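You operate a simulated robot arm through the tools that you are given. There is no shell and no other tool. Be economical: measure what you need, move in short steps, check, and stop when the job is done.

Carry out the task below with a simulated robot arm. There is one attempt and no reset: what you move stays moved.

TASK
Make room on the desk: push the three stands and the white box back.
Fine: each about a hand further from the desk's edge.

Only the result counts: the job must be done as asked and must still hold three seconds after the hand-in. Knocking over, shifting, dropping, spilling or breaking anything else fails it.

THE ROBOT
A 7-joint arm with a two-finger parallel gripper, fixed in place. Base frame: the origin is at the foot of the arm, x ahead of it, y to its left, z up; the work surface is at about z = 0.75. Units: m, rad, N and s.
With the tool pointing down near the work surface it reaches from about 0.34 to 0.78 m from the base axis. Its first joint turns from -2.897 to 2.897 rad. Payload 3.91 kg.
Tool frame: the origin (TCP) lies between the finger pads and is the grasp point; the fingertips stand 0.03 m ahead of it; z points along the fingers, y is the line along which they close. Largest opening 0.11 m; finger width 0.02, thickness 0.01; the body of the gripper, 0.048 by 0.112 m, starts 0.055 m behind the TCP.
Orientation is that of the tool frame in the base frame, as a unit quaternion [x, y, z, w]. With the fingers straight down and closing along the base's y, the tool's x points along the base's -x, its y along +y and its z along -z.

THE INTERFACE
- The arm moves only by the tool apply_moves. Its argument "targets" is a list of rows, each a list of 2 entries, a list of its own where there are three numbers: the shift along the tool's x, y, z in units of 150 mm (1.0 is 150 mm), then the turn, a rotation vector about the tool's x, y, z in units of 120 degrees (1.0 is 120 degrees). In form: [[[x, y, z], [wx, wy, wz]], ...]. A call has 1 to 20 rows; each row is the pose to reach, as a shift and turn from the pose commanded when the call began, along the tool's axes at that moment. "jaw" is the opening, from 0 (shut) to 1 (fully open), set as the call begins (left out, the last holds). A call with a number of a shift or a turn outside -1 to 1 is refused whole. Rows are played at 5 a second. More than 0.05 m and 0.15 rad between two rows, or a gripper value outside its range, and nothing of the call is played. Where a pose cannot be reached the arm comes as near as it can. A force on the tool above 40 N (or 10 N above the force at the start of the call, whichever is more), or a blocked arm, ends the call early, and 0.2 s more pass. The fingers move at their own pace (about 0.153 m/s each) and stop on an object; they squeeze with about 31 N. The grip force told is the motor's: it shows also when the fingers shut on nothing. Time passes only in rows, and 0.2 s behind the last, so rows that repeat a pose let the fingers close. The reply holds the time, the measured pose of the TCP, the force on the tool along the base axes, the opening and the grip force, in the units named above and with some noise.
- Cameras (640 x 400 px; columns grow to the right, rows downward): "scene" is fixed at [0.0388, -0.5105, 1.2899]; the picture's right is [0.79, -0.61, 0.00], its down [-0.21, -0.27, -0.94] and it looks along [0.57, 0.74, -0.34] (base axes); focal length 375 px, centre (320, 200). "wrist" rides on the gripper at [0.077, 0.007, -0.114] in the tool frame; the picture's right is [-0.09, 1.00, 0.00], its down [-0.80, -0.07, -0.59] and it looks along [-0.59, -0.05, 0.80] (tool axes); focal length 270 px, centre (320, 200). There is no depth. A picture from a camera that has moved, and an enlarged one, comes with that camera's place and axes in the base frame and with its lens. The place of the scene camera against the robot may be out by one fixed shift of up to 0.025 m in any direction.
- snapshot(camera): a new picture of that camera. It takes no simulated time.
- raise_lower(by): slides the trunk up (or, below 0, down) by that many m; the arm rides with it, the base frame stays. It gives what a move gives, with no picture.
- zoom(camera, box): a new picture of the part [left, top, right, bottom] of that camera's present view, enlarged. It takes no simulated time.
- job_done(): hands the job in; it is judged then, once.

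Go step by step. Nothing tells you positions but the pictures and the camera data: compare them with the known pose of the tool, close in by small moves and look again before you grip or let go. The budget is 120 turns and 76 pictures, counting those below and the enlarged ones. Unless the task says otherwise, let go and move clear before handing in, and close with one line.

The tools are called after "Call:" as name(argument=value, ...) on one line, values as JSON. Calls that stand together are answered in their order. apply_moves: Moves the arm, as the interface text tells. Its arguments: {"type":"object","properties":{"targets":{"type":"array","items":{"type":"array"}},"jaw":{"type":"number"}},"required":["targets"]} The other tools are called the same way: raise_lower (by) slides the trunk up or down; snapshot (camera) takes a picture; zoom (camera, box) takes an enlarged picture of a part of a camera's view; job_done () hands the job in.

At the start:

```text
clock: 0.0
eef_pos: [0.4443, 0.1987, 1.0741]
tcp_rot: [0.0, 1.0, 0.0, 0.0]
contact_force: [-0.8, -0.4, -0.2]
gripper_width: 0.1104
grip_force: 0.1
trunk travel left (down, up): [-0.55, 0.06]
```

scene: 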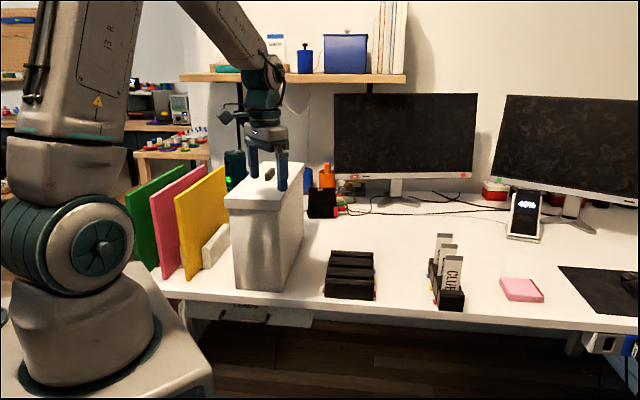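
wrist: 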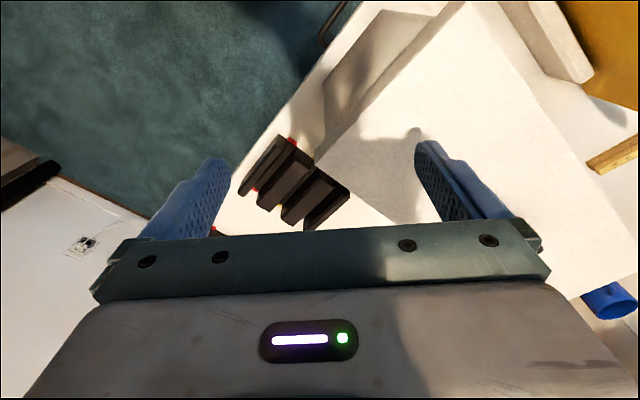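

I see a desk whose front edge runs diagonally in base axes. On it are folders, a white box, a black slotted stand, a card stand and a phone stand. I'll look closer first.

Call:
zoom(camera="scene", box=[110, 140, 390, 315])

Call:
zoom(camera="scene", box=[300, 160, 640, 370])

```text
2.29 times, centred on (250, 228) of scene
camera zoom: at [0.0388, -0.5105, 1.2899], right [0.79, -0.61, 0.0], down [-0.21, -0.27, -0.94], along [0.57, 0.74, -0.34], focal length 857 px, centre (480, 137)
```

zoom: 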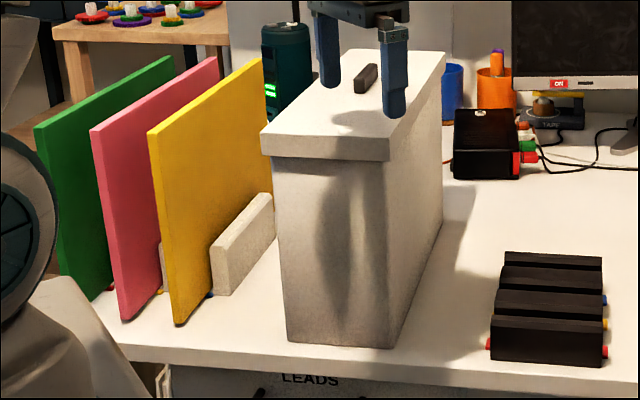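

```text
1.88 times, centred on (470, 265) of scene
camera zoom: at [0.0388, -0.5105, 1.2899], right [0.79, -0.61, 0.0], down [-0.21, -0.27, -0.94], along [0.57, 0.74, -0.34], focal length 705 px, centre (38, 78)
```

zoom: 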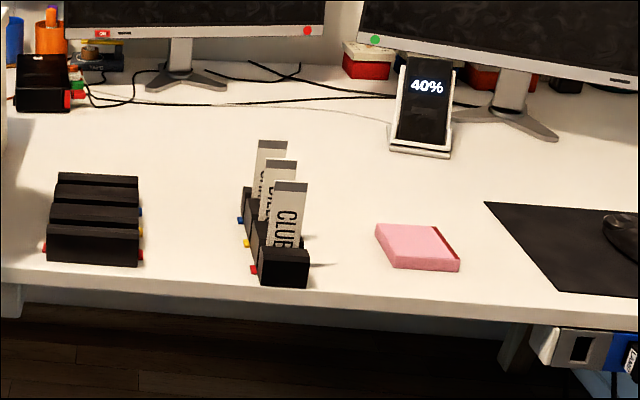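

The three stands with coloured pegs are the folder rack, the empty black rack and the card rack. The edge normal is about (0.70, 0.72), and their fronts are 3–7 cm from the edge. I'll turn the tool square to the edge, raise it and look at the folder rack.

Call:
apply_moves(targets=[[[0, 0, -0.2], [0, 0, 0]], [[0, 0, -0.4], [0, 0, 0]], [[0.1, 0.08, -0.6], [0, 0, -0.06]], [[0.25, 0.17, -0.667], [0, 0, -0.12]], [[0.4, 0.27, -0.667], [0, 0, -0.18]], [[0.55, 0.38, -0.667], [0, 0, -0.24]], [[0.7, 0.48, -0.667], [0, 0, -0.3]], [[0.84, 0.58, -0.667], [0, 0, -0.36]], [[0.84, 0.58, -0.667], [0, 0, -0.381]]])

Call:
snapshot(camera="wrist")

Call:
snapshot(camera="scene")

```text
clock: 2.0
eef_pos: [0.3176, 0.2859, 1.1744]
tcp_rot: [-0.39, 0.921, 0.0, -0.001]
contact_force: [0.1, 0.0, -0.3]
gripper_width: 0.11
grip_force: 0.1
trunk travel left (down, up): [-0.55, 0.06]
```

```text
71 pictures are left
camera wrist: at [0.2599, 0.2363, 1.2887], right [-0.65, 0.76, 0.0], down [0.61, 0.53, 0.59], along [0.45, 0.39, -0.8], focal length 270 px, centre (320, 200)
```

wrist: 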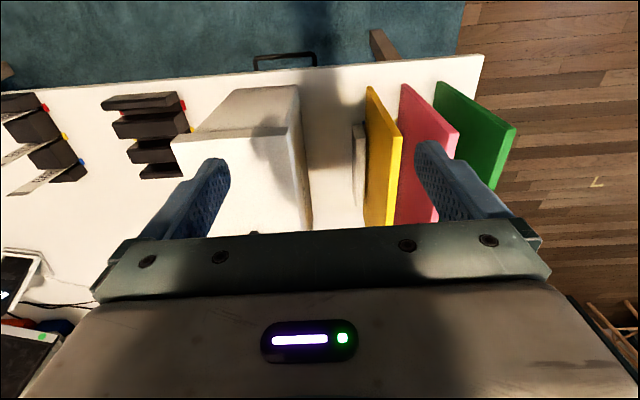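

```text
70 pictures are left
```

scene: 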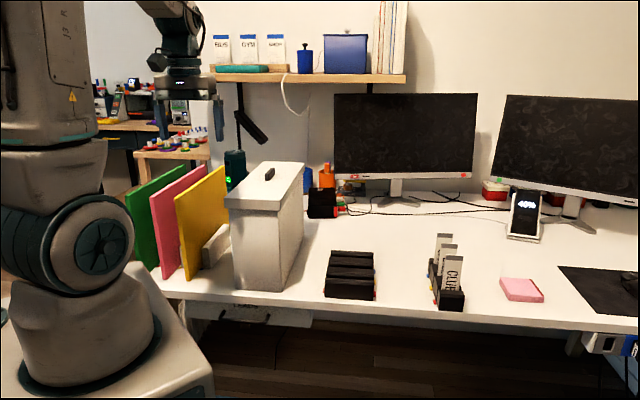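

Wrist view puts the edge at about 0.447 along the normal, with the folders' fronts about 4 cm behind it. Next I'll look over the folder rack and the space behind it from above.

Call:
apply_moves(targets=[[[-0.2, 0.18, 0], [0, 0, 0]], [[-0.4, 0.36, 0], [0, 0, 0]], [[-0.6, 0.54, 0], [0, 0, 0]], [[-0.8, 0.72, 0], [0, 0, 0]], [[-1.0, 0.9, 0], [0, 0, 0]]])

Call:
snapshot(camera="wrist")

```text
clock: 3.2
eef_pos: [0.3269, 0.4916, 1.1761]
tcp_rot: [-0.389, 0.921, 0.0, -0.001]
contact_force: [-0.1, -0.7, 0.4]
gripper_width: 0.1103
grip_force: 0.0
trunk travel left (down, up): [-0.55, 0.06]
```

```text
69 pictures are left
camera wrist: at [0.2689, 0.4425, 1.2908], right [-0.65, 0.76, 0.0], down [0.61, 0.53, 0.59], along [0.45, 0.39, -0.8], focal length 270 px, centre (320, 200)
```

wrist: 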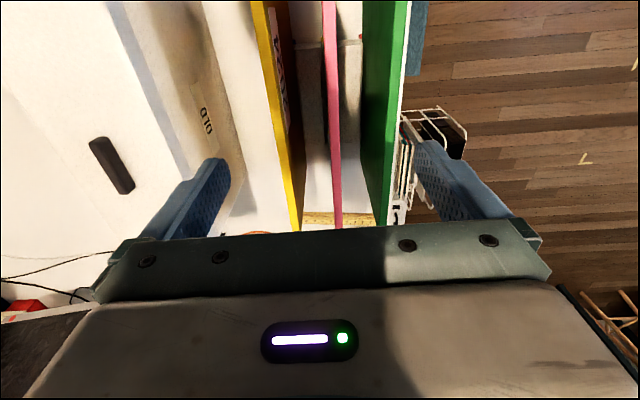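

The view down between the folders shows dividers and something yellow behind them. I'll enlarge it.

Call:
zoom(camera="wrist", box=[180, 0, 480, 240])

Call:
apply_moves(targets=[[[-0.2, 0, 0], [0, 0, 0]], [[-0.4, 0, 0], [0, 0, 0]], [[-0.6, 0, 0], [0, 0, 0]], [[-0.8, 0, 0], [0, 0, 0]], [[-1.0, 0, 0], [0, 0, 0]]])

Call:
snapshot(camera="wrist")

```text
1.67 times, centred on (330, 120) of wrist
camera zoom: at [0.2689, 0.4425, 1.2908], right [-0.65, 0.76, 0.0], down [0.61, 0.53, 0.59], along [0.45, 0.39, -0.8], focal length 450 px, centre (303, 333)
```

zoom: 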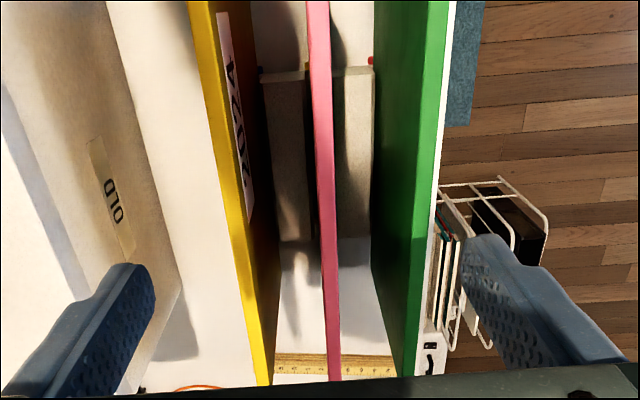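

```text
clock: 4.4
eef_pos: [0.4212, 0.5787, 1.1707]
tcp_rot: [-0.389, 0.921, 0.0, 0.0]
contact_force: [0.0, -0.5, 1.2]
gripper_width: 0.11
grip_force: 0.0
out of reach, approached as far as the arm can: row 5
trunk travel left (down, up): [-0.55, 0.06]
```

```text
67 pictures are left
camera wrist: at [0.3629, 0.5286, 1.2852], right [-0.65, 0.76, 0.0], down [0.61, 0.53, 0.59], along [0.45, 0.39, -0.8], focal length 270 px, centre (320, 200)
```

wrist: 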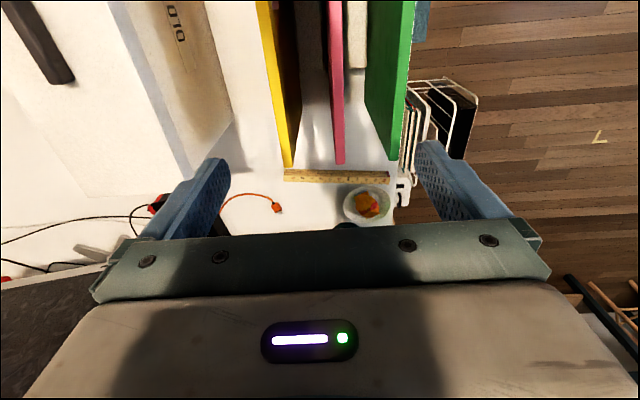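

Behind the rack lies a ruler about 15 cm from the folder backs, so a 10 cm push leaves room. I plan to push with the tool nearly horizontal and the camera on top, fingers straddling the pink folder. First I retreat and turn the tool 180° about its axis.

Call:
apply_moves(targets=[[[0.1, 0, 0], [0, 0, 0.068]], [[0.2, 0, 0], [0, 0, 0.136]], [[0.3, 0, 0], [0, 0, 0.204]], [[0.4, 0, 0], [0, 0, 0.272]], [[0.5, 0, 0], [0, 0, 0.34]], [[0.6, 0, 0], [0, 0, 0.408]], [[0.7, 0, 0], [0, 0, 0.476]], [[0.8, 0, 0], [0, 0, 0.544]], [[0.9, 0, 0], [0, 0, 0.612]], [[1.0, 0, 0], [0, 0, 0.68]], [[1.0, 0, 0], [0, 0, 0.75]]], jaw=0.5)

Call:
apply_moves(targets=[[[0, -0.1, 0], [0, 0, 0.068]], [[0, -0.2, 0], [0, 0, 0.136]], [[0, -0.3, 0], [0, 0, 0.204]], [[0, -0.4, 0], [0, 0, 0.272]], [[0, -0.5, 0], [0, 0, 0.34]], [[0, -0.6, 0], [0, 0, 0.408]], [[0, -0.7, 0], [0, 0, 0.476]], [[0, -0.8, 0], [0, 0, 0.544]], [[0, -0.8, 0], [0, 0, 0.612]], [[0, -0.8, 0], [0, 0, 0.68]], [[0, -0.8, 0], [0, 0, 0.75]]])

```text
clock: 6.8
eef_pos: [0.3229, 0.4753, 1.1696]
tcp_rot: [0.379, 0.926, 0.004, -0.001]
contact_force: [-1.9, -2.5, -9.7]
gripper_width: 0.0551
grip_force: 0.0
out of reach, approached as far as the arm can: row 1, 2, 3, 4, 5, 6, 7, 8, 9
trunk travel left (down, up): [-0.55, 0.06]
```

```text
clock: 9.2
eef_pos: [0.2923, 0.347, 1.1921]
tcp_rot: [0.945, 0.322, -0.011, -0.058]
contact_force: [2.0, -0.6, 0.1]
gripper_width: 0.055
grip_force: 0.1
trunk travel left (down, up): [-0.55, 0.06]
```

The turn is nearly done but lags; I'll hold a moment and look.

Call:
apply_moves(targets=[[[0, 0, 0], [0, 0, 0]], [[0, 0, 0], [0, 0, 0]]])

Call:
snapshot(camera="scene")

```text
clock: 9.6
eef_pos: [0.2919, 0.3483, 1.19]
tcp_rot: [0.945, 0.322, -0.013, -0.057]
contact_force: [0.0, -0.2, 0.3]
gripper_width: 0.0549
grip_force: 0.1
trunk travel left (down, up): [-0.55, 0.06]
stopped in row 1: the arm was blocked; the commanded pose is now the measured one
```

```text
66 pictures are left
```

scene: 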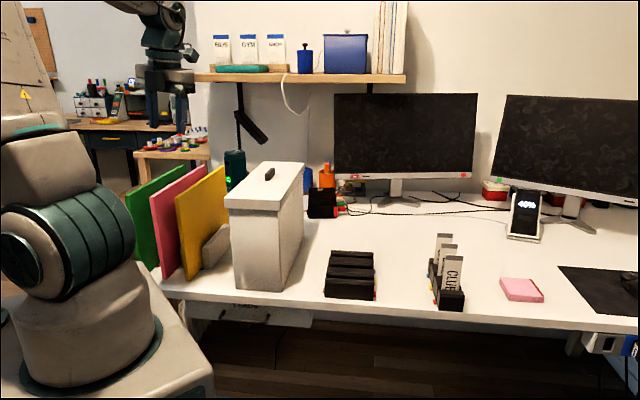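

Joint 7 is near its stop, but tilting forward lets it come back slightly. I'll tilt the tool forward 75° here, high above everything.

Call:
apply_moves(targets=[[[-0.03, -0.06, 0], [-0.001, 0.061, -0.009]], [[-0.05, -0.12, 0], [-0.002, 0.123, -0.017]], [[-0.07, -0.18, 0], [-0.002, 0.184, -0.026]], [[-0.09, -0.24, 0], [-0.003, 0.246, -0.035]], [[-0.11, -0.3, 0], [-0.004, 0.307, -0.043]], [[-0.13, -0.36, 0], [-0.005, 0.369, -0.052]], [[-0.13, -0.42, 0], [-0.006, 0.43, -0.06]], [[-0.13, -0.48, 0], [-0.006, 0.492, -0.069]], [[-0.13, -0.54, 0], [-0.007, 0.553, -0.078]], [[-0.13, -0.58, 0], [-0.008, 0.6145, -0.0863]], [[-0.13, -0.58, 0], [-0.008, 0.6145, -0.0863]]])

Call:
snapshot(camera="scene")

Call:
snapshot(camera="wrist")

```text
clock: 10.4
eef_pos: [0.2844, 0.3512, 1.1937]
tcp_rot: [0.93, 0.307, 0.094, -0.181]
contact_force: [0.8, 0.4, 0.5]
gripper_width: 0.055
grip_force: 0.1
trunk travel left (down, up): [-0.55, 0.06]
stopped in row 3: the arm was blocked; the commanded pose is now the measured one
```

```text
65 pictures are left
```

scene: 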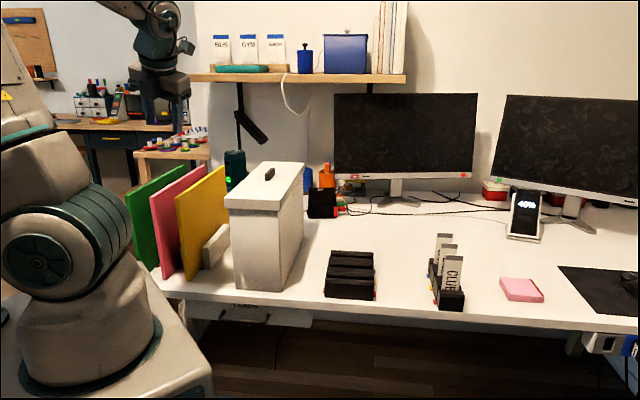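

```text
64 pictures are left
camera wrist: at [0.3429, 0.3435, 1.317], right [0.53, -0.79, -0.3], down [-0.71, -0.61, 0.34], along [-0.45, 0.04, -0.89], focal length 270 px, centre (320, 200)
```

wrist: 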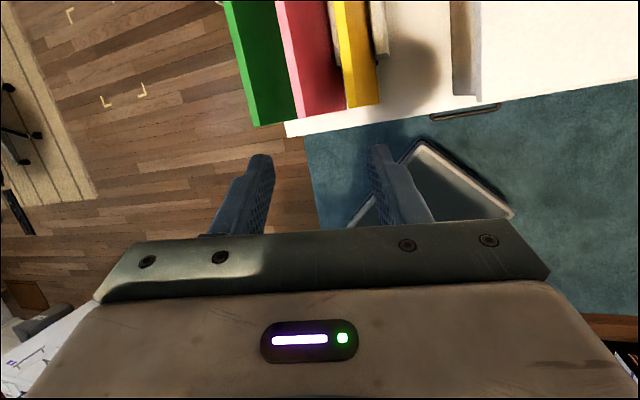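

The upside-down posture is blocked by joint limits, so I'll unwind it. The normal orientation with about 65° forward tilt should do.

Call:
apply_moves(targets=[[[0, 0, 0], [-0.034, -0.035, 0]], [[0, 0, 0], [-0.068, -0.07, 0]], [[0, 0, 0], [-0.102, -0.104, 0]], [[0, 0, 0], [-0.136, -0.139, 0]], [[0, 0, 0], [-0.136, -0.139, 0]]])

Call:
apply_moves(targets=[[[0, 0, 0], [0, 0, -0.0653]], [[0, 0, 0], [0, 0, -0.1306]], [[0, 0, 0], [0, 0, -0.1959]], [[0, 0, 0], [0, 0, -0.2612]], [[0, 0, 0], [0, 0, -0.3265]], [[0, 0, 0], [0, 0, -0.3918]], [[0, 0, 0], [0, 0, -0.4571]], [[0, 0, 0], [0, 0, -0.5224]], [[0, 0, 0], [0, 0, -0.5877]], [[0, 0, 0], [0, 0, -0.653]], [[0, 0, 0], [0, 0, -0.7183]], [[0, 0, 0], [0, 0, -0.7836]]])

```text
clock: 11.1
eef_pos: [0.2889, 0.3433, 1.2106]
tcp_rot: [0.935, 0.313, 0.002, -0.167]
contact_force: [-0.5, -0.3, -0.1]
gripper_width: 0.0549
grip_force: 0.1
trunk travel left (down, up): [-0.55, 0.06]
stopped in row 3: the arm was blocked; the commanded pose is now the measured one
```

```text
clock: 13.7
eef_pos: [0.2881, 0.3446, 1.2098]
tcp_rot: [0.405, 0.899, 0.123, -0.112]
contact_force: [-0.8, -0.3, -0.4]
gripper_width: 0.0548
grip_force: 0.1
trunk travel left (down, up): [-0.55, 0.06]
```

The wrist is unwinding fine. I'll finish the turn to the square, downward pose.

Call:
apply_moves(targets=[[[0, 0, 0], [0.014, -0.005, -0.064]], [[0, 0, 0], [0.028, -0.01, -0.128]], [[0, 0, 0], [0.042, -0.015, -0.192]], [[0, 0, 0], [0.056, -0.02, -0.256]], [[0, 0, 0], [0.07, -0.025, -0.32]], [[0, 0, 0], [0.084, -0.031, -0.384]], [[0, 0, 0], [0.098, -0.036, -0.449]], [[0, 0, 0], [0.112, -0.041, -0.513]], [[0, 0, 0], [0.126, -0.046, -0.577]], [[0, 0, 0], [0.14, -0.051, -0.641]], [[0, 0, 0], [0.154, -0.056, -0.705]], [[0, 0, 0], [0.168, -0.061, -0.769]], [[0, 0, 0], [0.168, -0.061, -0.769]]])

```text
clock: 16.4
eef_pos: [0.2885, 0.344, 1.2107]
tcp_rot: [-0.378, 0.926, 0.0, -0.001]
contact_force: [-0.1, 0.5, -0.1]
gripper_width: 0.055
grip_force: 0.0
trunk travel left (down, up): [-0.55, 0.06]
```

The tool is square again. I shift left in line with the pink folder and measure from there.

Call:
apply_moves(targets=[[[0, 0.2, 0], [0, 0, 0]], [[0, 0.4, 0], [0, 0, 0]], [[0, 0.58, 0], [0, 0, 0]], [[0, 0.58, 0], [0, 0, 0]]])

Call:
zoom(camera="wrist", box=[180, 0, 480, 240])

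```text
clock: 17.4
eef_pos: [0.2286, 0.4052, 1.2094]
tcp_rot: [-0.377, 0.926, -0.001, 0.0]
contact_force: [0.2, -0.1, 0.0]
gripper_width: 0.0548
grip_force: 0.1
trunk travel left (down, up): [-0.55, 0.06]
```

```text
1.67 times, centred on (330, 120) of wrist
camera zoom: at [0.1695, 0.3569, 1.3246], right [-0.63, 0.77, 0.0], down [0.62, 0.51, 0.59], along [0.46, 0.38, -0.81], focal length 450 px, centre (303, 333)
```

zoom: 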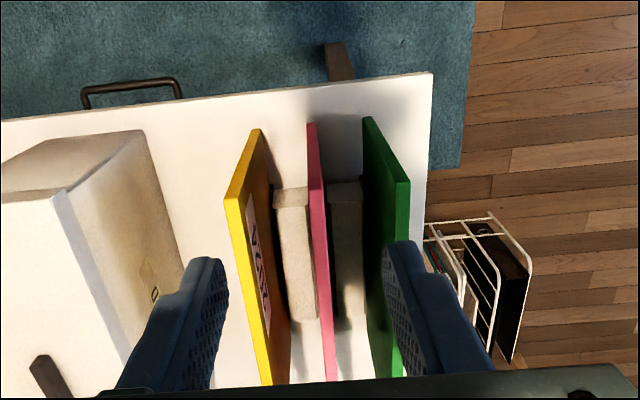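

Measured in (n, s): edge n≈0.449, folder fronts n≈0.489, divider fronts n≈0.562 (top z≈0.82), pink at s≈0.139. Now I tilt the fingers 65° forward while still high.

Call:
apply_moves(targets=[[[0, 0.02, 0], [0, -0.06, 0]], [[0, 0.05, 0], [0, -0.12, 0]], [[0, 0.05, 0], [0, -0.18, 0]], [[0, 0.05, 0], [0, -0.24, 0]], [[0, 0.05, 0], [0, -0.3, 0]], [[0, 0.05, 0], [0, -0.36, 0]], [[0, 0.05, 0], [0, -0.42, 0]], [[0, 0.05, 0], [0, -0.48, 0]], [[0, 0.05, 0], [0, -0.5417, 0]], [[0, 0.05, 0], [0, -0.5417, 0]]])

Call:
snapshot(camera="scene")

```text
clock: 19.6
eef_pos: [0.2235, 0.411, 1.2105]
tcp_rot: [-0.318, 0.782, 0.201, 0.497]
contact_force: [-0.3, -0.6, -0.2]
gripper_width: 0.0549
grip_force: 0.1
trunk travel left (down, up): [-0.55, 0.06]
```

```text
62 pictures are left
```

scene: 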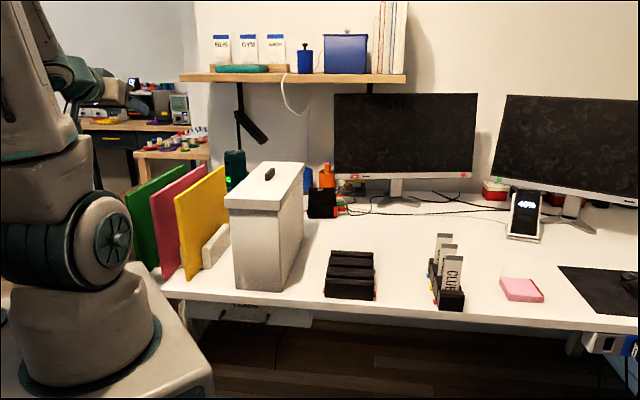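

The tilt works. TCP is at n≈0.447, s≈0.138, in line with pink. I'll lower with the trunk, which keeps the arm's shape.

Call:
raise_lower(by=-0.3)

Call:
snapshot(camera="scene")

```text
clock: 22.6
eef_pos: [0.2248, 0.4105, 0.9107]
tcp_rot: [-0.318, 0.781, 0.203, 0.498]
contact_force: [-0.2, 0.2, 0.3]
gripper_width: 0.0552
grip_force: 0.1
trunk travel left (down, up): [-0.25, 0.36]
```

```text
61 pictures are left
```

scene: 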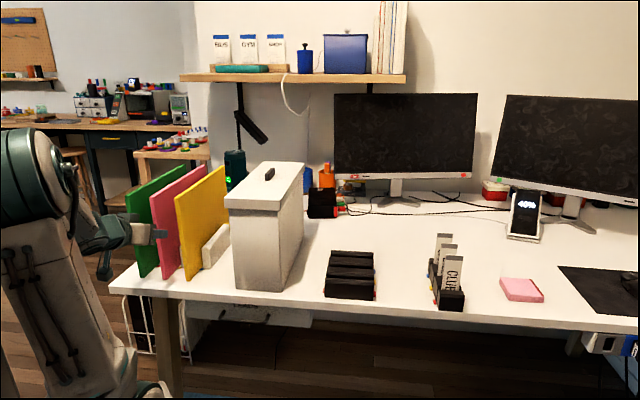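

The hand is in front of the pink folder, well clear. I'll lower the rest and look closely.

Call:
raise_lower(by=-0.108)

Call:
zoom(camera="scene", box=[70, 160, 250, 300])

Call:
snapshot(camera="wrist")

```text
clock: 24.1
eef_pos: [0.2239, 0.4109, 0.8013]
tcp_rot: [-0.318, 0.782, 0.202, 0.497]
contact_force: [0.0, 1.8, -0.8]
gripper_width: 0.0551
grip_force: 0.1
trunk travel left (down, up): [-0.142, 0.468]
```

```text
2.86 times, centred on (160, 230) of scene
camera zoom: at [0.0388, -0.5105, 1.2899], right [0.79, -0.61, 0.0], down [-0.21, -0.27, -0.94], along [0.57, 0.74, -0.34], focal length 1071 px, centre (777, 114)
```

zoom: 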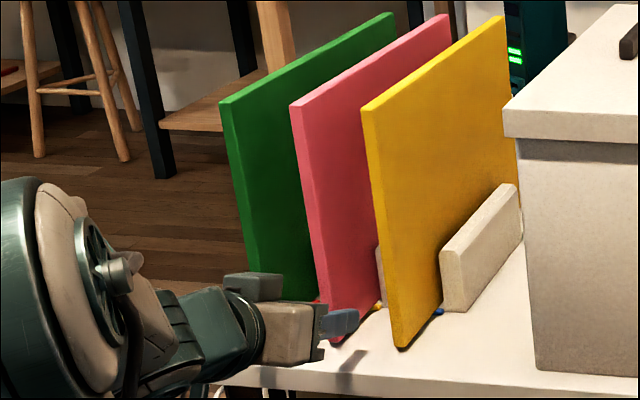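

```text
59 pictures are left
camera wrist: at [0.1217, 0.321, 0.7811], right [-0.67, 0.74, 0.08], down [-0.09, -0.19, 0.98], along [0.74, 0.65, 0.19], focal length 270 px, centre (320, 200)
```

wrist: 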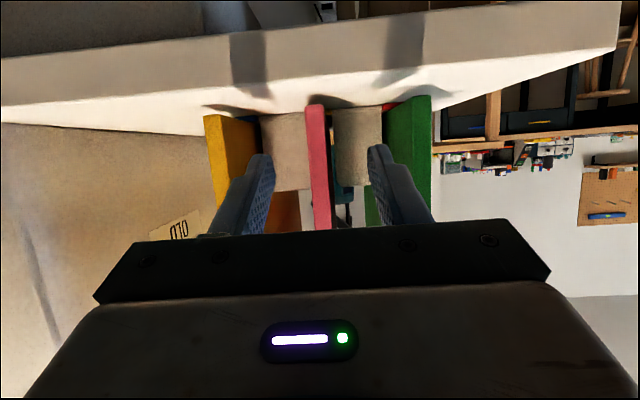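

The pink folder sits centred between the fingers with the divider fronts visible behind it. I move forward to just before contact.

Call:
apply_moves(targets=[[[-0.056, 0, 0.121], [0, 0, 0]], [[-0.113, 0, 0.242], [0, 0, 0]], [[-0.169, 0, 0.362], [0, 0, 0]], [[-0.2, 0, 0.429], [0, 0, 0]], [[-0.2, 0, 0.429], [0, 0, 0]]])

Call:
snapshot(camera="wrist")

Call:
zoom(camera="scene", box=[70, 160, 250, 300])

```text
clock: 25.2
eef_pos: [0.2745, 0.4577, 0.8015]
tcp_rot: [-0.318, 0.781, 0.202, 0.498]
contact_force: [0.2, 1.1, 0.4]
gripper_width: 0.0551
grip_force: 0.1
trunk travel left (down, up): [-0.142, 0.468]
```

```text
58 pictures are left
camera wrist: at [0.1722, 0.3691, 0.781], right [-0.67, 0.74, 0.08], down [-0.09, -0.19, 0.98], along [0.74, 0.65, 0.2], focal length 270 px, centre (320, 200)
```

wrist: 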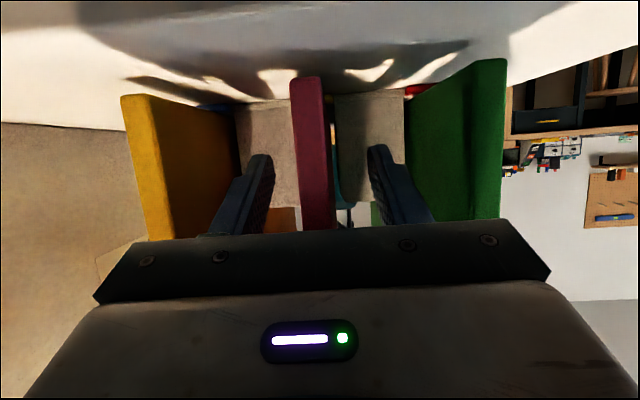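

```text
2.86 times, centred on (160, 230) of scene
camera zoom: at [0.0388, -0.5105, 1.2899], right [0.79, -0.61, 0.0], down [-0.21, -0.27, -0.94], along [0.57, 0.74, -0.34], focal length 1071 px, centre (777, 114)
```

zoom: 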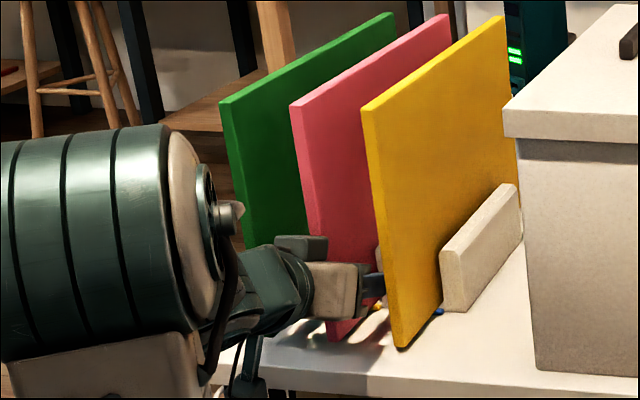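

Everything is lined up. I raise the hand 1 cm for camera clearance over the desk edge and begin the push slowly (first part about 4 cm).

Call:
apply_moves(targets=[[[-0.06, 0, -0.028], [0, 0, 0]], [[-0.088, 0, 0.032], [0, 0, 0]], [[-0.116, 0, 0.093], [0, 0, 0]], [[-0.145, 0, 0.153], [0, 0, 0]], [[-0.173, 0, 0.214], [0, 0, 0]], [[-0.201, 0, 0.274], [0, 0, 0]], [[-0.229, 0, 0.334], [0, 0, 0]]])

Call:
snapshot(camera="wrist")

Call:
zoom(camera="scene", box=[70, 160, 250, 300])

```text
clock: 26.9
eef_pos: [0.3153, 0.5013, 0.8102]
tcp_rot: [-0.318, 0.782, 0.202, 0.496]
contact_force: [-1.4, -2.4, 1.8]
gripper_width: 0.0549
grip_force: 0.1
trunk travel left (down, up): [-0.142, 0.468]
```

```text
56 pictures are left
camera wrist: at [0.2138, 0.4118, 0.7894], right [-0.67, 0.74, 0.08], down [-0.09, -0.19, 0.98], along [0.74, 0.65, 0.19], focal length 270 px, centre (320, 200)
```

wrist: 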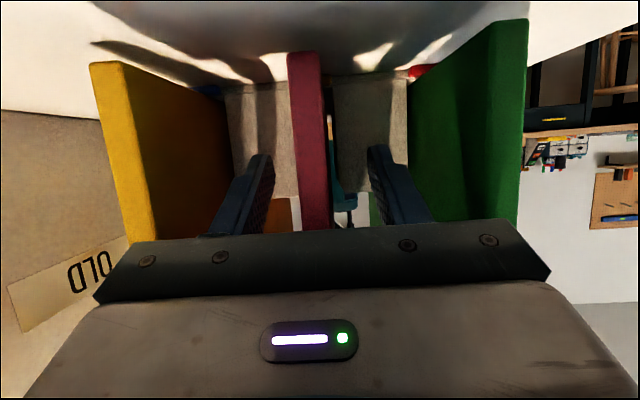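

```text
2.86 times, centred on (160, 230) of scene
camera zoom: at [0.0388, -0.5105, 1.2899], right [0.79, -0.61, 0.0], down [-0.21, -0.27, -0.94], along [0.57, 0.74, -0.34], focal length 1071 px, centre (777, 114)
```

zoom: 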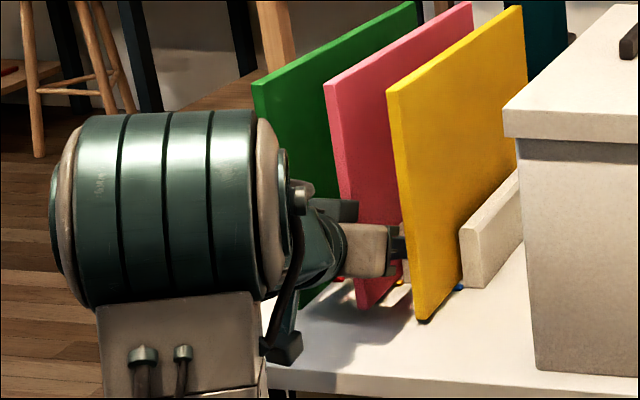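

The rack and its folders move together, straight, about 4 cm so far. I push 6 cm more.

Call:
apply_moves(targets=[[[-0.028, 0, 0.06], [0, 0, 0]], [[-0.056, 0, 0.121], [0, 0, 0]], [[-0.085, 0, 0.181], [0, 0, 0]], [[-0.113, 0, 0.242], [0, 0, 0]], [[-0.141, 0, 0.302], [0, 0, 0]], [[-0.169, 0, 0.362], [0, 0, 0]], [[-0.169, 0, 0.362], [0, 0, 0]]])

Call:
snapshot(camera="wrist")

Call:
snapshot(camera="scene")

```text
clock: 28.4
eef_pos: [0.359, 0.545, 0.8106]
tcp_rot: [-0.318, 0.781, 0.202, 0.497]
contact_force: [-1.0, 0.4, 0.0]
gripper_width: 0.055
grip_force: 0.1
trunk travel left (down, up): [-0.142, 0.468]
```

```text
54 pictures are left
camera wrist: at [0.2568, 0.4549, 0.7898], right [-0.67, 0.74, 0.08], down [-0.09, -0.19, 0.98], along [0.74, 0.65, 0.2], focal length 270 px, centre (320, 200)
```

wrist: 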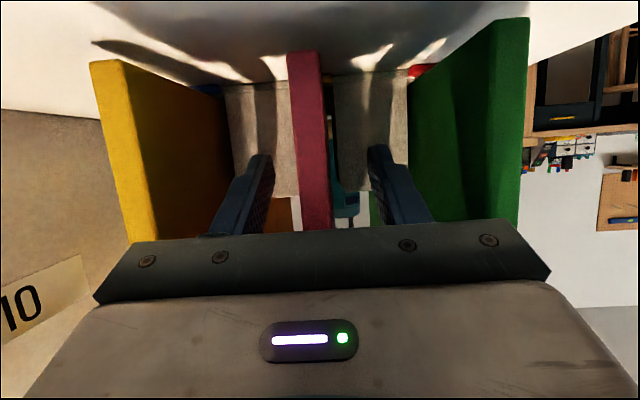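

```text
53 pictures are left
```

scene: 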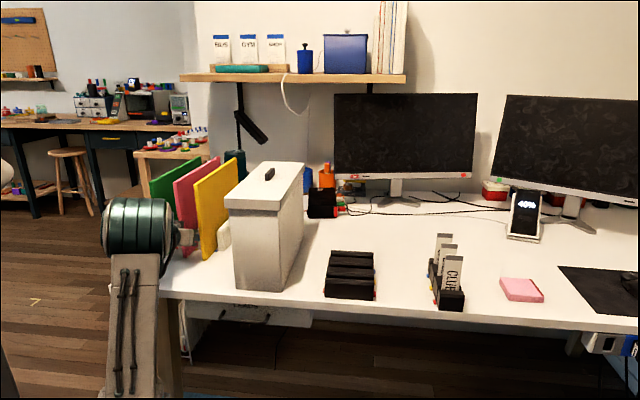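

The rack has moved about 10 cm, straight. I back the hand out the same way.

Call:
apply_moves(targets=[[[0.085, 0, -0.181], [0, 0, 0]], [[0.169, 0, -0.362], [0, 0, 0]], [[0.254, 0, -0.544], [0, 0, 0]], [[0.338, 0, -0.725], [0, 0, 0]], [[0.423, 0, -0.906], [0, 0, 0]]])

Call:
apply_moves(targets=[[[0.085, 0, -0.181], [0, 0, 0]], [[0.11, 0, -0.23], [0, 0, 0]], [[0.11, 0, -0.23], [0, 0, 0]]])

Call:
raise_lower(by=0.3)

Call:
snapshot(camera="scene")

```text
clock: 29.6
eef_pos: [0.2506, 0.4399, 0.8123]
tcp_rot: [-0.318, 0.782, 0.202, 0.496]
contact_force: [0.0, -0.5, 0.1]
gripper_width: 0.0548
grip_force: 0.0
trunk travel left (down, up): [-0.142, 0.468]
```

```text
clock: 30.4
eef_pos: [0.2243, 0.4118, 0.8127]
tcp_rot: [-0.318, 0.781, 0.202, 0.497]
contact_force: [0.6, 0.4, 0.9]
gripper_width: 0.055
grip_force: 0.1
trunk travel left (down, up): [-0.142, 0.468]
```

```text
clock: 33.5
eef_pos: [0.2253, 0.4124, 1.1111]
tcp_rot: [-0.318, 0.781, 0.203, 0.497]
contact_force: [-0.2, 0.0, 0.2]
gripper_width: 0.0552
grip_force: 0.0
trunk travel left (down, up): [-0.442, 0.168]
```

```text
52 pictures are left
```

scene: 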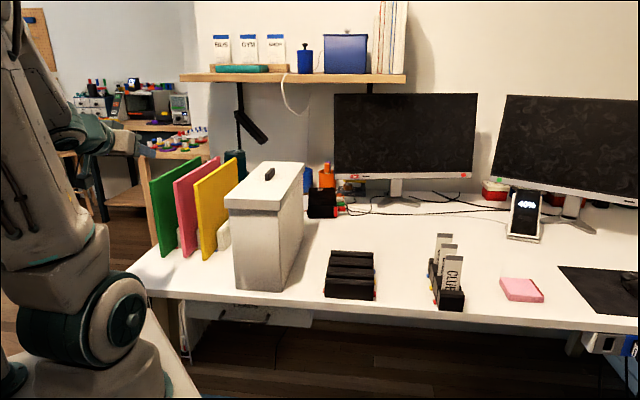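

The folder rack is done and upright. Next is the white box: front at n≈0.476, centre s≈−0.125. I slide right along the edge at height.

Call:
apply_moves(targets=[[[0, -0.2, 0], [0, 0, 0]], [[0, -0.4, 0], [0, 0, 0]], [[0, -0.6, 0], [0, 0, 0]], [[0, -0.8, 0], [0, 0, 0]], [[0, -1.0, 0], [0, 0, 0]]], jaw=0.6)

Call:
apply_moves(targets=[[[0, -0.2, 0], [0, 0, 0]], [[0.04, -0.4, -0.08], [0, 0, 0]], [[0.04, -0.6, -0.09], [0, 0, 0]], [[0.04, -0.753, -0.09], [0, 0, 0]], [[0.04, -0.753, -0.09], [0, 0, 0]]])

Call:
snapshot(camera="scene")

```text
clock: 34.6
eef_pos: [0.3288, 0.3059, 1.1132]
tcp_rot: [-0.318, 0.781, 0.202, 0.498]
contact_force: [0.3, -0.2, -0.6]
gripper_width: 0.066
grip_force: 0.0
trunk travel left (down, up): [-0.442, 0.168]
```

```text
clock: 35.9
eef_pos: [0.3968, 0.2152, 1.1132]
tcp_rot: [-0.319, 0.782, 0.203, 0.496]
contact_force: [0.5, 0.1, 0.2]
gripper_width: 0.0661
grip_force: 0.1
trunk travel left (down, up): [-0.442, 0.168]
```

```text
51 pictures are left
```

scene: 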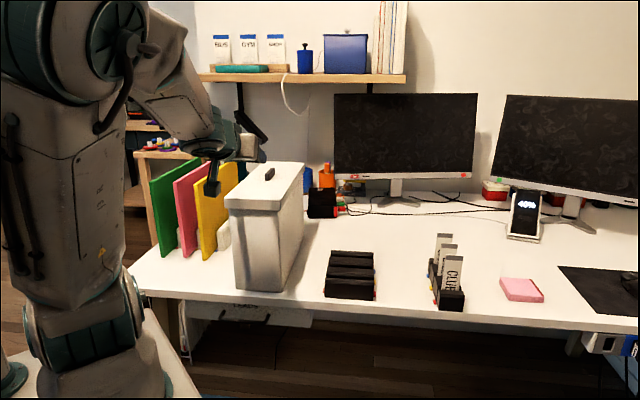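

I'm in front of the box, but only about 1 cm clear of the lid. I back off 3 cm before lowering.

Call:
apply_moves(targets=[[[0.042, 0, -0.09], [0, 0, 0]], [[0.085, 0, -0.181], [0, 0, 0]], [[0.085, 0, -0.181], [0, 0, 0]]])

Call:
raise_lower(by=-0.2)

Call:
snapshot(camera="wrist")

Call:
snapshot(camera="scene")

```text
clock: 36.6
eef_pos: [0.3757, 0.193, 1.1145]
tcp_rot: [-0.319, 0.782, 0.202, 0.495]
contact_force: [0.1, 0.0, 0.3]
gripper_width: 0.066
grip_force: 0.0
trunk travel left (down, up): [-0.442, 0.168]
```

```text
clock: 38.8
eef_pos: [0.3754, 0.1929, 0.9149]
tcp_rot: [-0.318, 0.782, 0.202, 0.496]
contact_force: [-0.5, -0.1, 0.0]
gripper_width: 0.066
grip_force: 0.1
trunk travel left (down, up): [-0.242, 0.368]
```

```text
50 pictures are left
camera wrist: at [0.2747, 0.104, 0.8944], right [-0.67, 0.74, 0.08], down [-0.09, -0.19, 0.98], along [0.74, 0.65, 0.19], focal length 270 px, centre (320, 200)
```

wrist: 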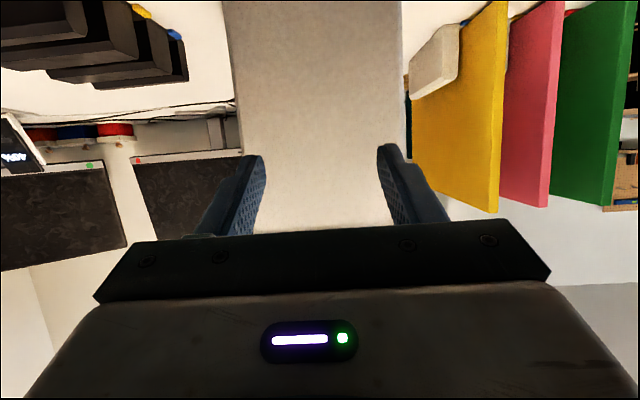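

```text
49 pictures are left
```

scene: 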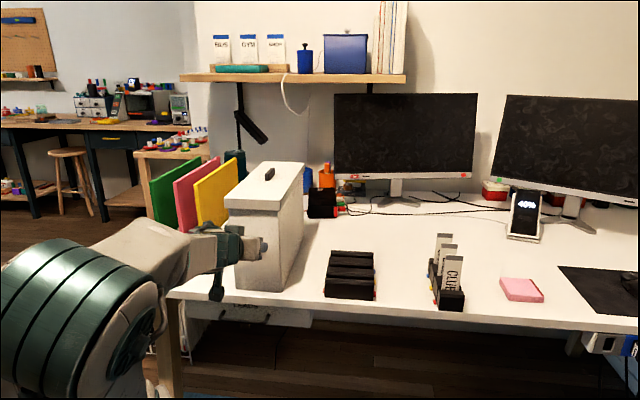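

The box is centred between the fingers. I lower to pushing height and approach.

Call:
raise_lower(by=-0.11)

Call:
apply_moves(targets=[[[-0.028, 0, 0.06], [0, 0, 0]], [[-0.056, 0, 0.121], [0, 0, 0]], [[-0.085, 0, 0.181], [0, 0, 0]], [[-0.1, 0, 0.211], [0, 0, 0]], [[-0.1, 0, 0.211], [0, 0, 0]]])

Call:
snapshot(camera="wrist")

Call:
zoom(camera="scene", box=[150, 150, 350, 310])

```text
clock: 40.2
eef_pos: [0.3764, 0.1934, 0.805]
tcp_rot: [-0.319, 0.782, 0.202, 0.496]
contact_force: [-0.3, -0.2, -0.7]
gripper_width: 0.0659
grip_force: 0.1
trunk travel left (down, up): [-0.132, 0.478]
```

```text
clock: 41.4
eef_pos: [0.4019, 0.2176, 0.8055]
tcp_rot: [-0.318, 0.782, 0.202, 0.496]
contact_force: [0.8, -0.8, 0.3]
gripper_width: 0.0659
grip_force: 0.0
trunk travel left (down, up): [-0.132, 0.478]
```

```text
48 pictures are left
camera wrist: at [0.2995, 0.1293, 0.7841], right [-0.67, 0.74, 0.08], down [-0.09, -0.19, 0.98], along [0.74, 0.65, 0.19], focal length 270 px, centre (320, 200)
```

wrist: 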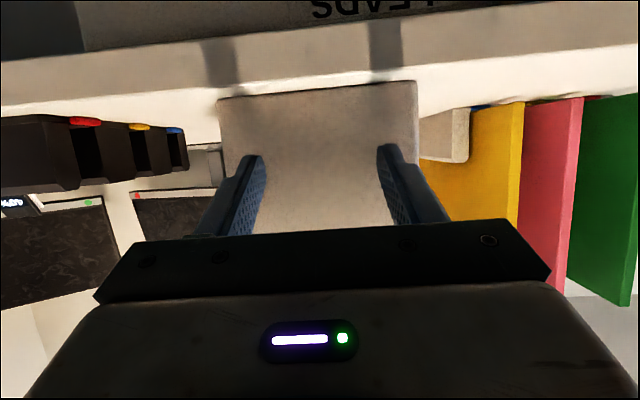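

```text
2.50 times, centred on (250, 230) of scene
camera zoom: at [0.0388, -0.5105, 1.2899], right [0.79, -0.61, 0.0], down [-0.21, -0.27, -0.94], along [0.57, 0.74, -0.34], focal length 937 px, centre (495, 125)
```

zoom: 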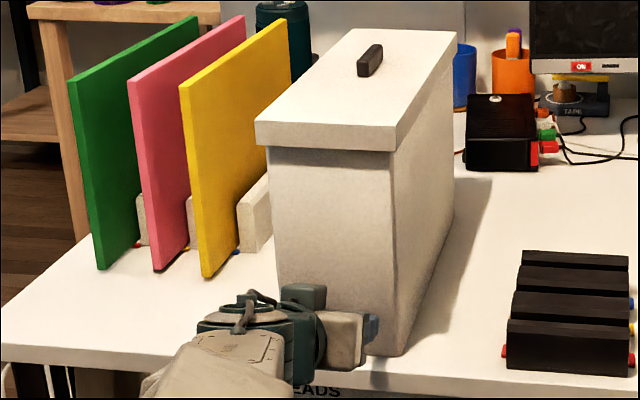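

About 1 cm to contact. I push slowly, watching force.

Call:
apply_moves(targets=[[[-0.028, 0, 0.06], [0, 0, 0]], [[-0.056, 0, 0.121], [0, 0, 0]], [[-0.085, 0, 0.181], [0, 0, 0]], [[-0.113, 0, 0.242], [0, 0, 0]], [[-0.141, 0, 0.302], [0, 0, 0]]])

Call:
zoom(camera="scene", box=[150, 150, 350, 310])

Call:
snapshot(camera="wrist")

```text
clock: 42.6
eef_pos: [0.4371, 0.2521, 0.8049]
tcp_rot: [-0.318, 0.782, 0.202, 0.497]
contact_force: [0.3, 0.0, -0.2]
gripper_width: 0.066
grip_force: 0.1
trunk travel left (down, up): [-0.132, 0.478]
```

```text
2.50 times, centred on (250, 230) of scene
camera zoom: at [0.0388, -0.5105, 1.2899], right [0.79, -0.61, 0.0], down [-0.21, -0.27, -0.94], along [0.57, 0.74, -0.34], focal length 937 px, centre (495, 125)
```

zoom: 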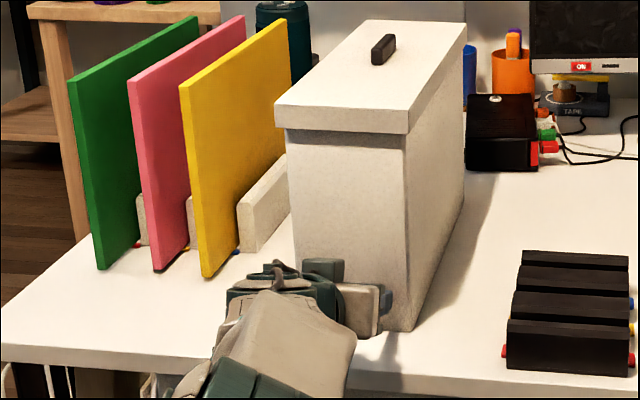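

```text
45 pictures are left
camera wrist: at [0.3363, 0.1622, 0.7842], right [-0.67, 0.74, 0.08], down [-0.09, -0.19, 0.98], along [0.74, 0.65, 0.19], focal length 270 px, centre (320, 200)
```

wrist: 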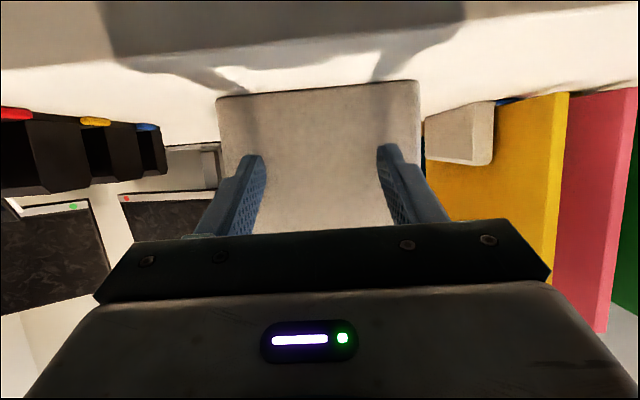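

The box slides straight, about 5 cm so far. 5 cm more.

Call:
apply_moves(targets=[[[-0.028, 0, 0.06], [0, 0, 0]], [[-0.056, 0, 0.121], [0, 0, 0]], [[-0.085, 0, 0.181], [0, 0, 0]], [[-0.113, 0, 0.242], [0, 0, 0]], [[-0.141, 0, 0.302], [0, 0, 0]], [[-0.147, 0, 0.315], [0, 0, 0]]])

Call:
zoom(camera="scene", box=[150, 150, 350, 310])

```text
clock: 44.0
eef_pos: [0.4742, 0.2894, 0.8048]
tcp_rot: [-0.318, 0.782, 0.202, 0.496]
contact_force: [-0.5, -0.5, 0.5]
gripper_width: 0.0662
grip_force: 0.0
trunk travel left (down, up): [-0.132, 0.478]
```

```text
2.50 times, centred on (250, 230) of scene
camera zoom: at [0.0388, -0.5105, 1.2899], right [0.79, -0.61, 0.0], down [-0.21, -0.27, -0.94], along [0.57, 0.74, -0.34], focal length 937 px, centre (495, 125)
```

zoom: 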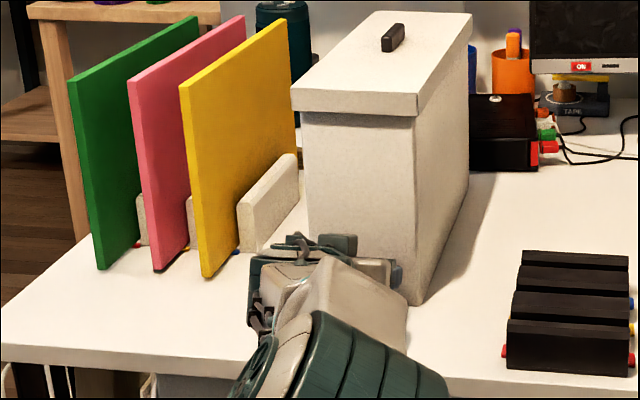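

Box done (about 10 cm). I back off and slide right to the empty black rack, in front of the desk edge.

Call:
apply_moves(targets=[[[0.085, 0, -0.181], [0, 0, 0]], [[0.169, 0, -0.362], [0, 0, 0]], [[0.254, 0, -0.544], [0, 0, 0]], [[0.338, 0, -0.725], [0, 0, 0]], [[0.41, 0, -0.878], [0, 0, 0]], [[0.41, 0, -0.878], [0, 0, 0]]])

Call:
apply_moves(targets=[[[0, -0.2, 0], [0, 0, 0]], [[0, -0.4, 0], [0, 0, 0]], [[0, -0.6, 0], [0, 0, 0]], [[0, -0.8, 0], [0, 0, 0]], [[0, -1.0, 0], [0, 0, 0]]])

Call:
apply_moves(targets=[[[0, -0.2, 0], [0, 0, 0]], [[0, -0.4, 0], [0, 0, 0]], [[0, -0.58, 0], [0, 0, 0]], [[0, -0.58, 0], [0, 0, 0]]])

Call:
snapshot(camera="wrist")

Call:
snapshot(camera="scene")

```text
clock: 45.4
eef_pos: [0.3734, 0.1884, 0.8076]
tcp_rot: [-0.318, 0.783, 0.202, 0.495]
contact_force: [-0.9, 0.1, -0.8]
gripper_width: 0.0658
grip_force: 0.0
out of reach, approached as far as the arm can: row 5, 6
trunk travel left (down, up): [-0.132, 0.478]
```

```text
clock: 46.6
eef_pos: [0.4792, 0.0817, 0.8103]
tcp_rot: [-0.319, 0.782, 0.203, 0.495]
contact_force: [-0.6, -0.3, 0.5]
gripper_width: 0.0659
grip_force: 0.0
trunk travel left (down, up): [-0.132, 0.478]
```

```text
clock: 47.6
eef_pos: [0.5388, 0.0204, 0.8072]
tcp_rot: [-0.318, 0.782, 0.202, 0.496]
contact_force: [-0.2, 1.0, -0.6]
gripper_width: 0.0658
grip_force: 0.0
trunk travel left (down, up): [-0.132, 0.478]
```

```text
43 pictures are left
camera wrist: at [0.4374, -0.0703, 0.7874], right [-0.67, 0.74, 0.08], down [-0.09, -0.19, 0.98], along [0.74, 0.65, 0.19], focal length 270 px, centre (320, 200)
```

wrist: 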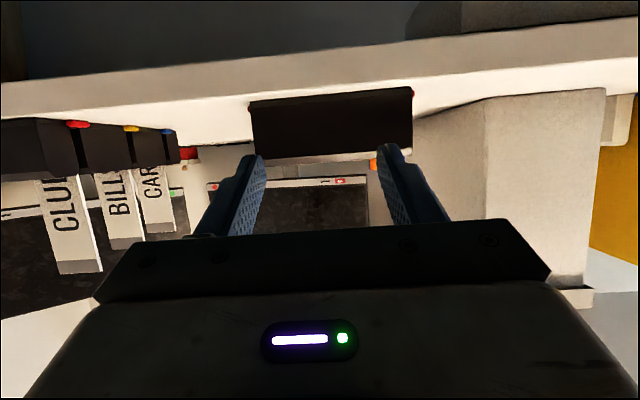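

```text
42 pictures are left
```

scene: 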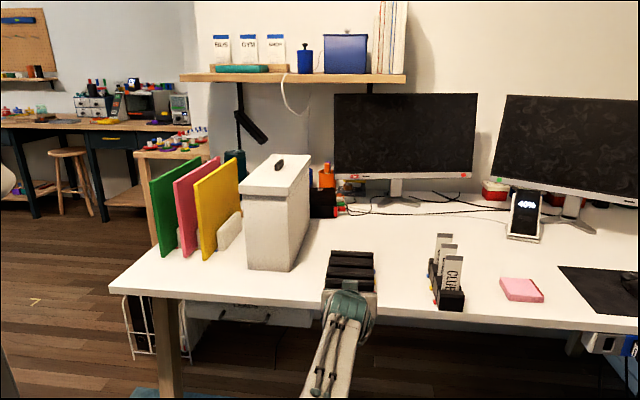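

The box and rack look good. The empty black rack is nearly centred; its top is about z 0.79, so I lower 2 cm, shift 8 mm left and approach.

Call:
apply_moves(targets=[[[0.109, 0.053, 0.051], [0, 0, 0]], [[0.081, 0.053, 0.111], [0, 0, 0]], [[0.024, 0.053, 0.232], [0, 0, 0]], [[0.024, 0.053, 0.232], [0, 0, 0]]])

Call:
snapshot(camera="wrist")

Call:
zoom(camera="scene", box=[280, 220, 480, 345])

```text
clock: 48.6
eef_pos: [0.5552, 0.0462, 0.7904]
tcp_rot: [-0.318, 0.782, 0.202, 0.496]
contact_force: [0.3, -0.6, -0.9]
gripper_width: 0.0664
grip_force: 0.1
trunk travel left (down, up): [-0.132, 0.478]
```

```text
41 pictures are left
camera wrist: at [0.4538, -0.043, 0.7696], right [-0.67, 0.74, 0.08], down [-0.09, -0.19, 0.98], along [0.74, 0.65, 0.19], focal length 270 px, centre (320, 200)
```

wrist: 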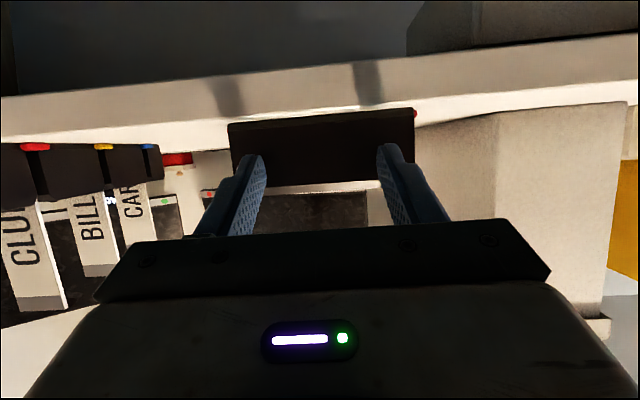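

```text
3.20 times, centred on (380, 282) of scene
camera zoom: at [0.0388, -0.5105, 1.2899], right [0.79, -0.61, 0.0], down [-0.21, -0.27, -0.94], along [0.57, 0.74, -0.34], focal length 1199 px, centre (128, -64)
```

zoom: 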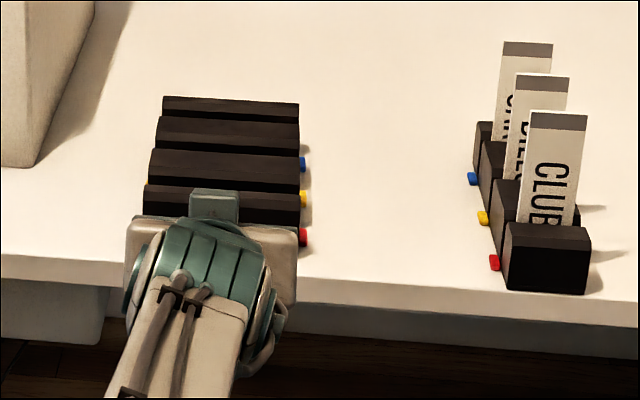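

Fingertips are just before the rack's front face. I push 5 cm and check.

Call:
apply_moves(targets=[[[-0.028, 0, 0.06], [0, 0, 0]], [[-0.056, 0, 0.121], [0, 0, 0]], [[-0.085, 0, 0.181], [0, 0, 0]], [[-0.113, 0, 0.242], [0, 0, 0]], [[-0.141, 0, 0.302], [0, 0, 0]], [[-0.141, 0, 0.302], [0, 0, 0]]])

Call:
snapshot(camera="wrist")

Call:
zoom(camera="scene", box=[280, 220, 480, 345])

```text
clock: 50.0
eef_pos: [0.5924, 0.0805, 0.7898]
tcp_rot: [-0.318, 0.782, 0.202, 0.496]
contact_force: [0.2, -0.9, -0.4]
gripper_width: 0.0658
grip_force: 0.1
trunk travel left (down, up): [-0.132, 0.478]
```

```text
39 pictures are left
camera wrist: at [0.4897, -0.0089, 0.7684], right [-0.67, 0.74, 0.08], down [-0.09, -0.19, 0.98], along [0.74, 0.65, 0.19], focal length 270 px, centre (320, 200)
```

wrist: 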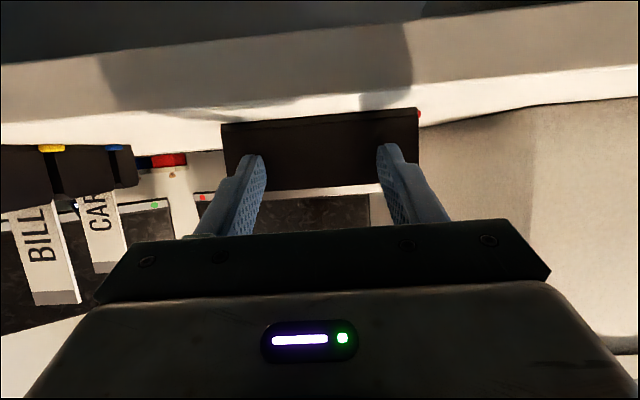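

```text
3.20 times, centred on (380, 282) of scene
camera zoom: at [0.0388, -0.5105, 1.2899], right [0.79, -0.61, 0.0], down [-0.21, -0.27, -0.94], along [0.57, 0.74, -0.34], focal length 1199 px, centre (128, -64)
```

zoom: 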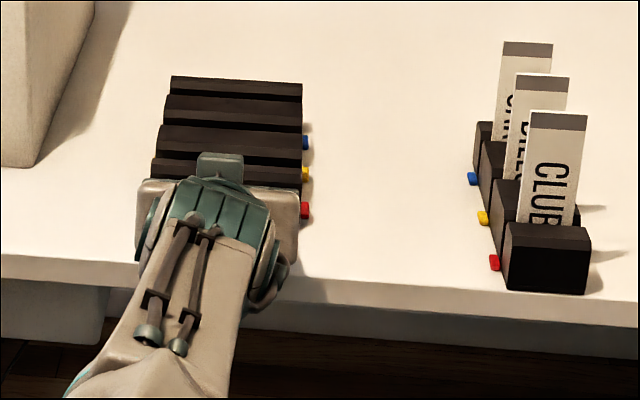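

The rack has moved about 3.8 cm. I push another 6.3 cm.

Call:
apply_moves(targets=[[[-0.028, 0, 0.06], [0, 0, 0]], [[-0.056, 0, 0.121], [0, 0, 0]], [[-0.085, 0, 0.181], [0, 0, 0]], [[-0.113, 0, 0.242], [0, 0, 0]], [[-0.141, 0, 0.302], [0, 0, 0]], [[-0.169, 0, 0.362], [0, 0, 0]], [[-0.178, 0, 0.381], [0, 0, 0]], [[-0.178, 0, 0.381], [0, 0, 0]]])

Call:
zoom(camera="scene", box=[280, 220, 480, 345])

```text
clock: 51.8
eef_pos: [0.6362, 0.1243, 0.7891]
tcp_rot: [-0.319, 0.782, 0.203, 0.496]
contact_force: [-0.3, 0.2, 0.8]
gripper_width: 0.066
grip_force: 0.1
trunk travel left (down, up): [-0.132, 0.478]
```

```text
3.20 times, centred on (380, 282) of scene
camera zoom: at [0.0388, -0.5105, 1.2899], right [0.79, -0.61, 0.0], down [-0.21, -0.27, -0.94], along [0.57, 0.74, -0.34], focal length 1199 px, centre (128, -64)
```

zoom: 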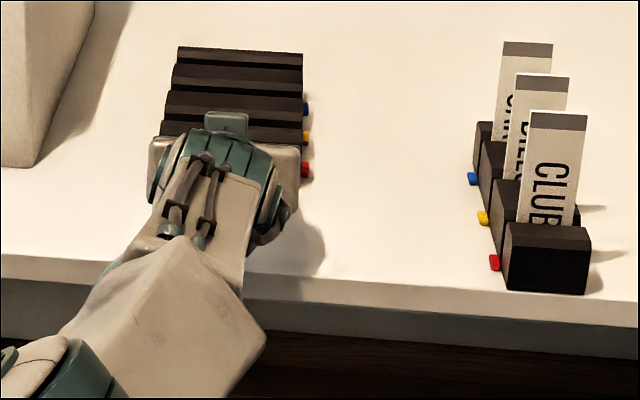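

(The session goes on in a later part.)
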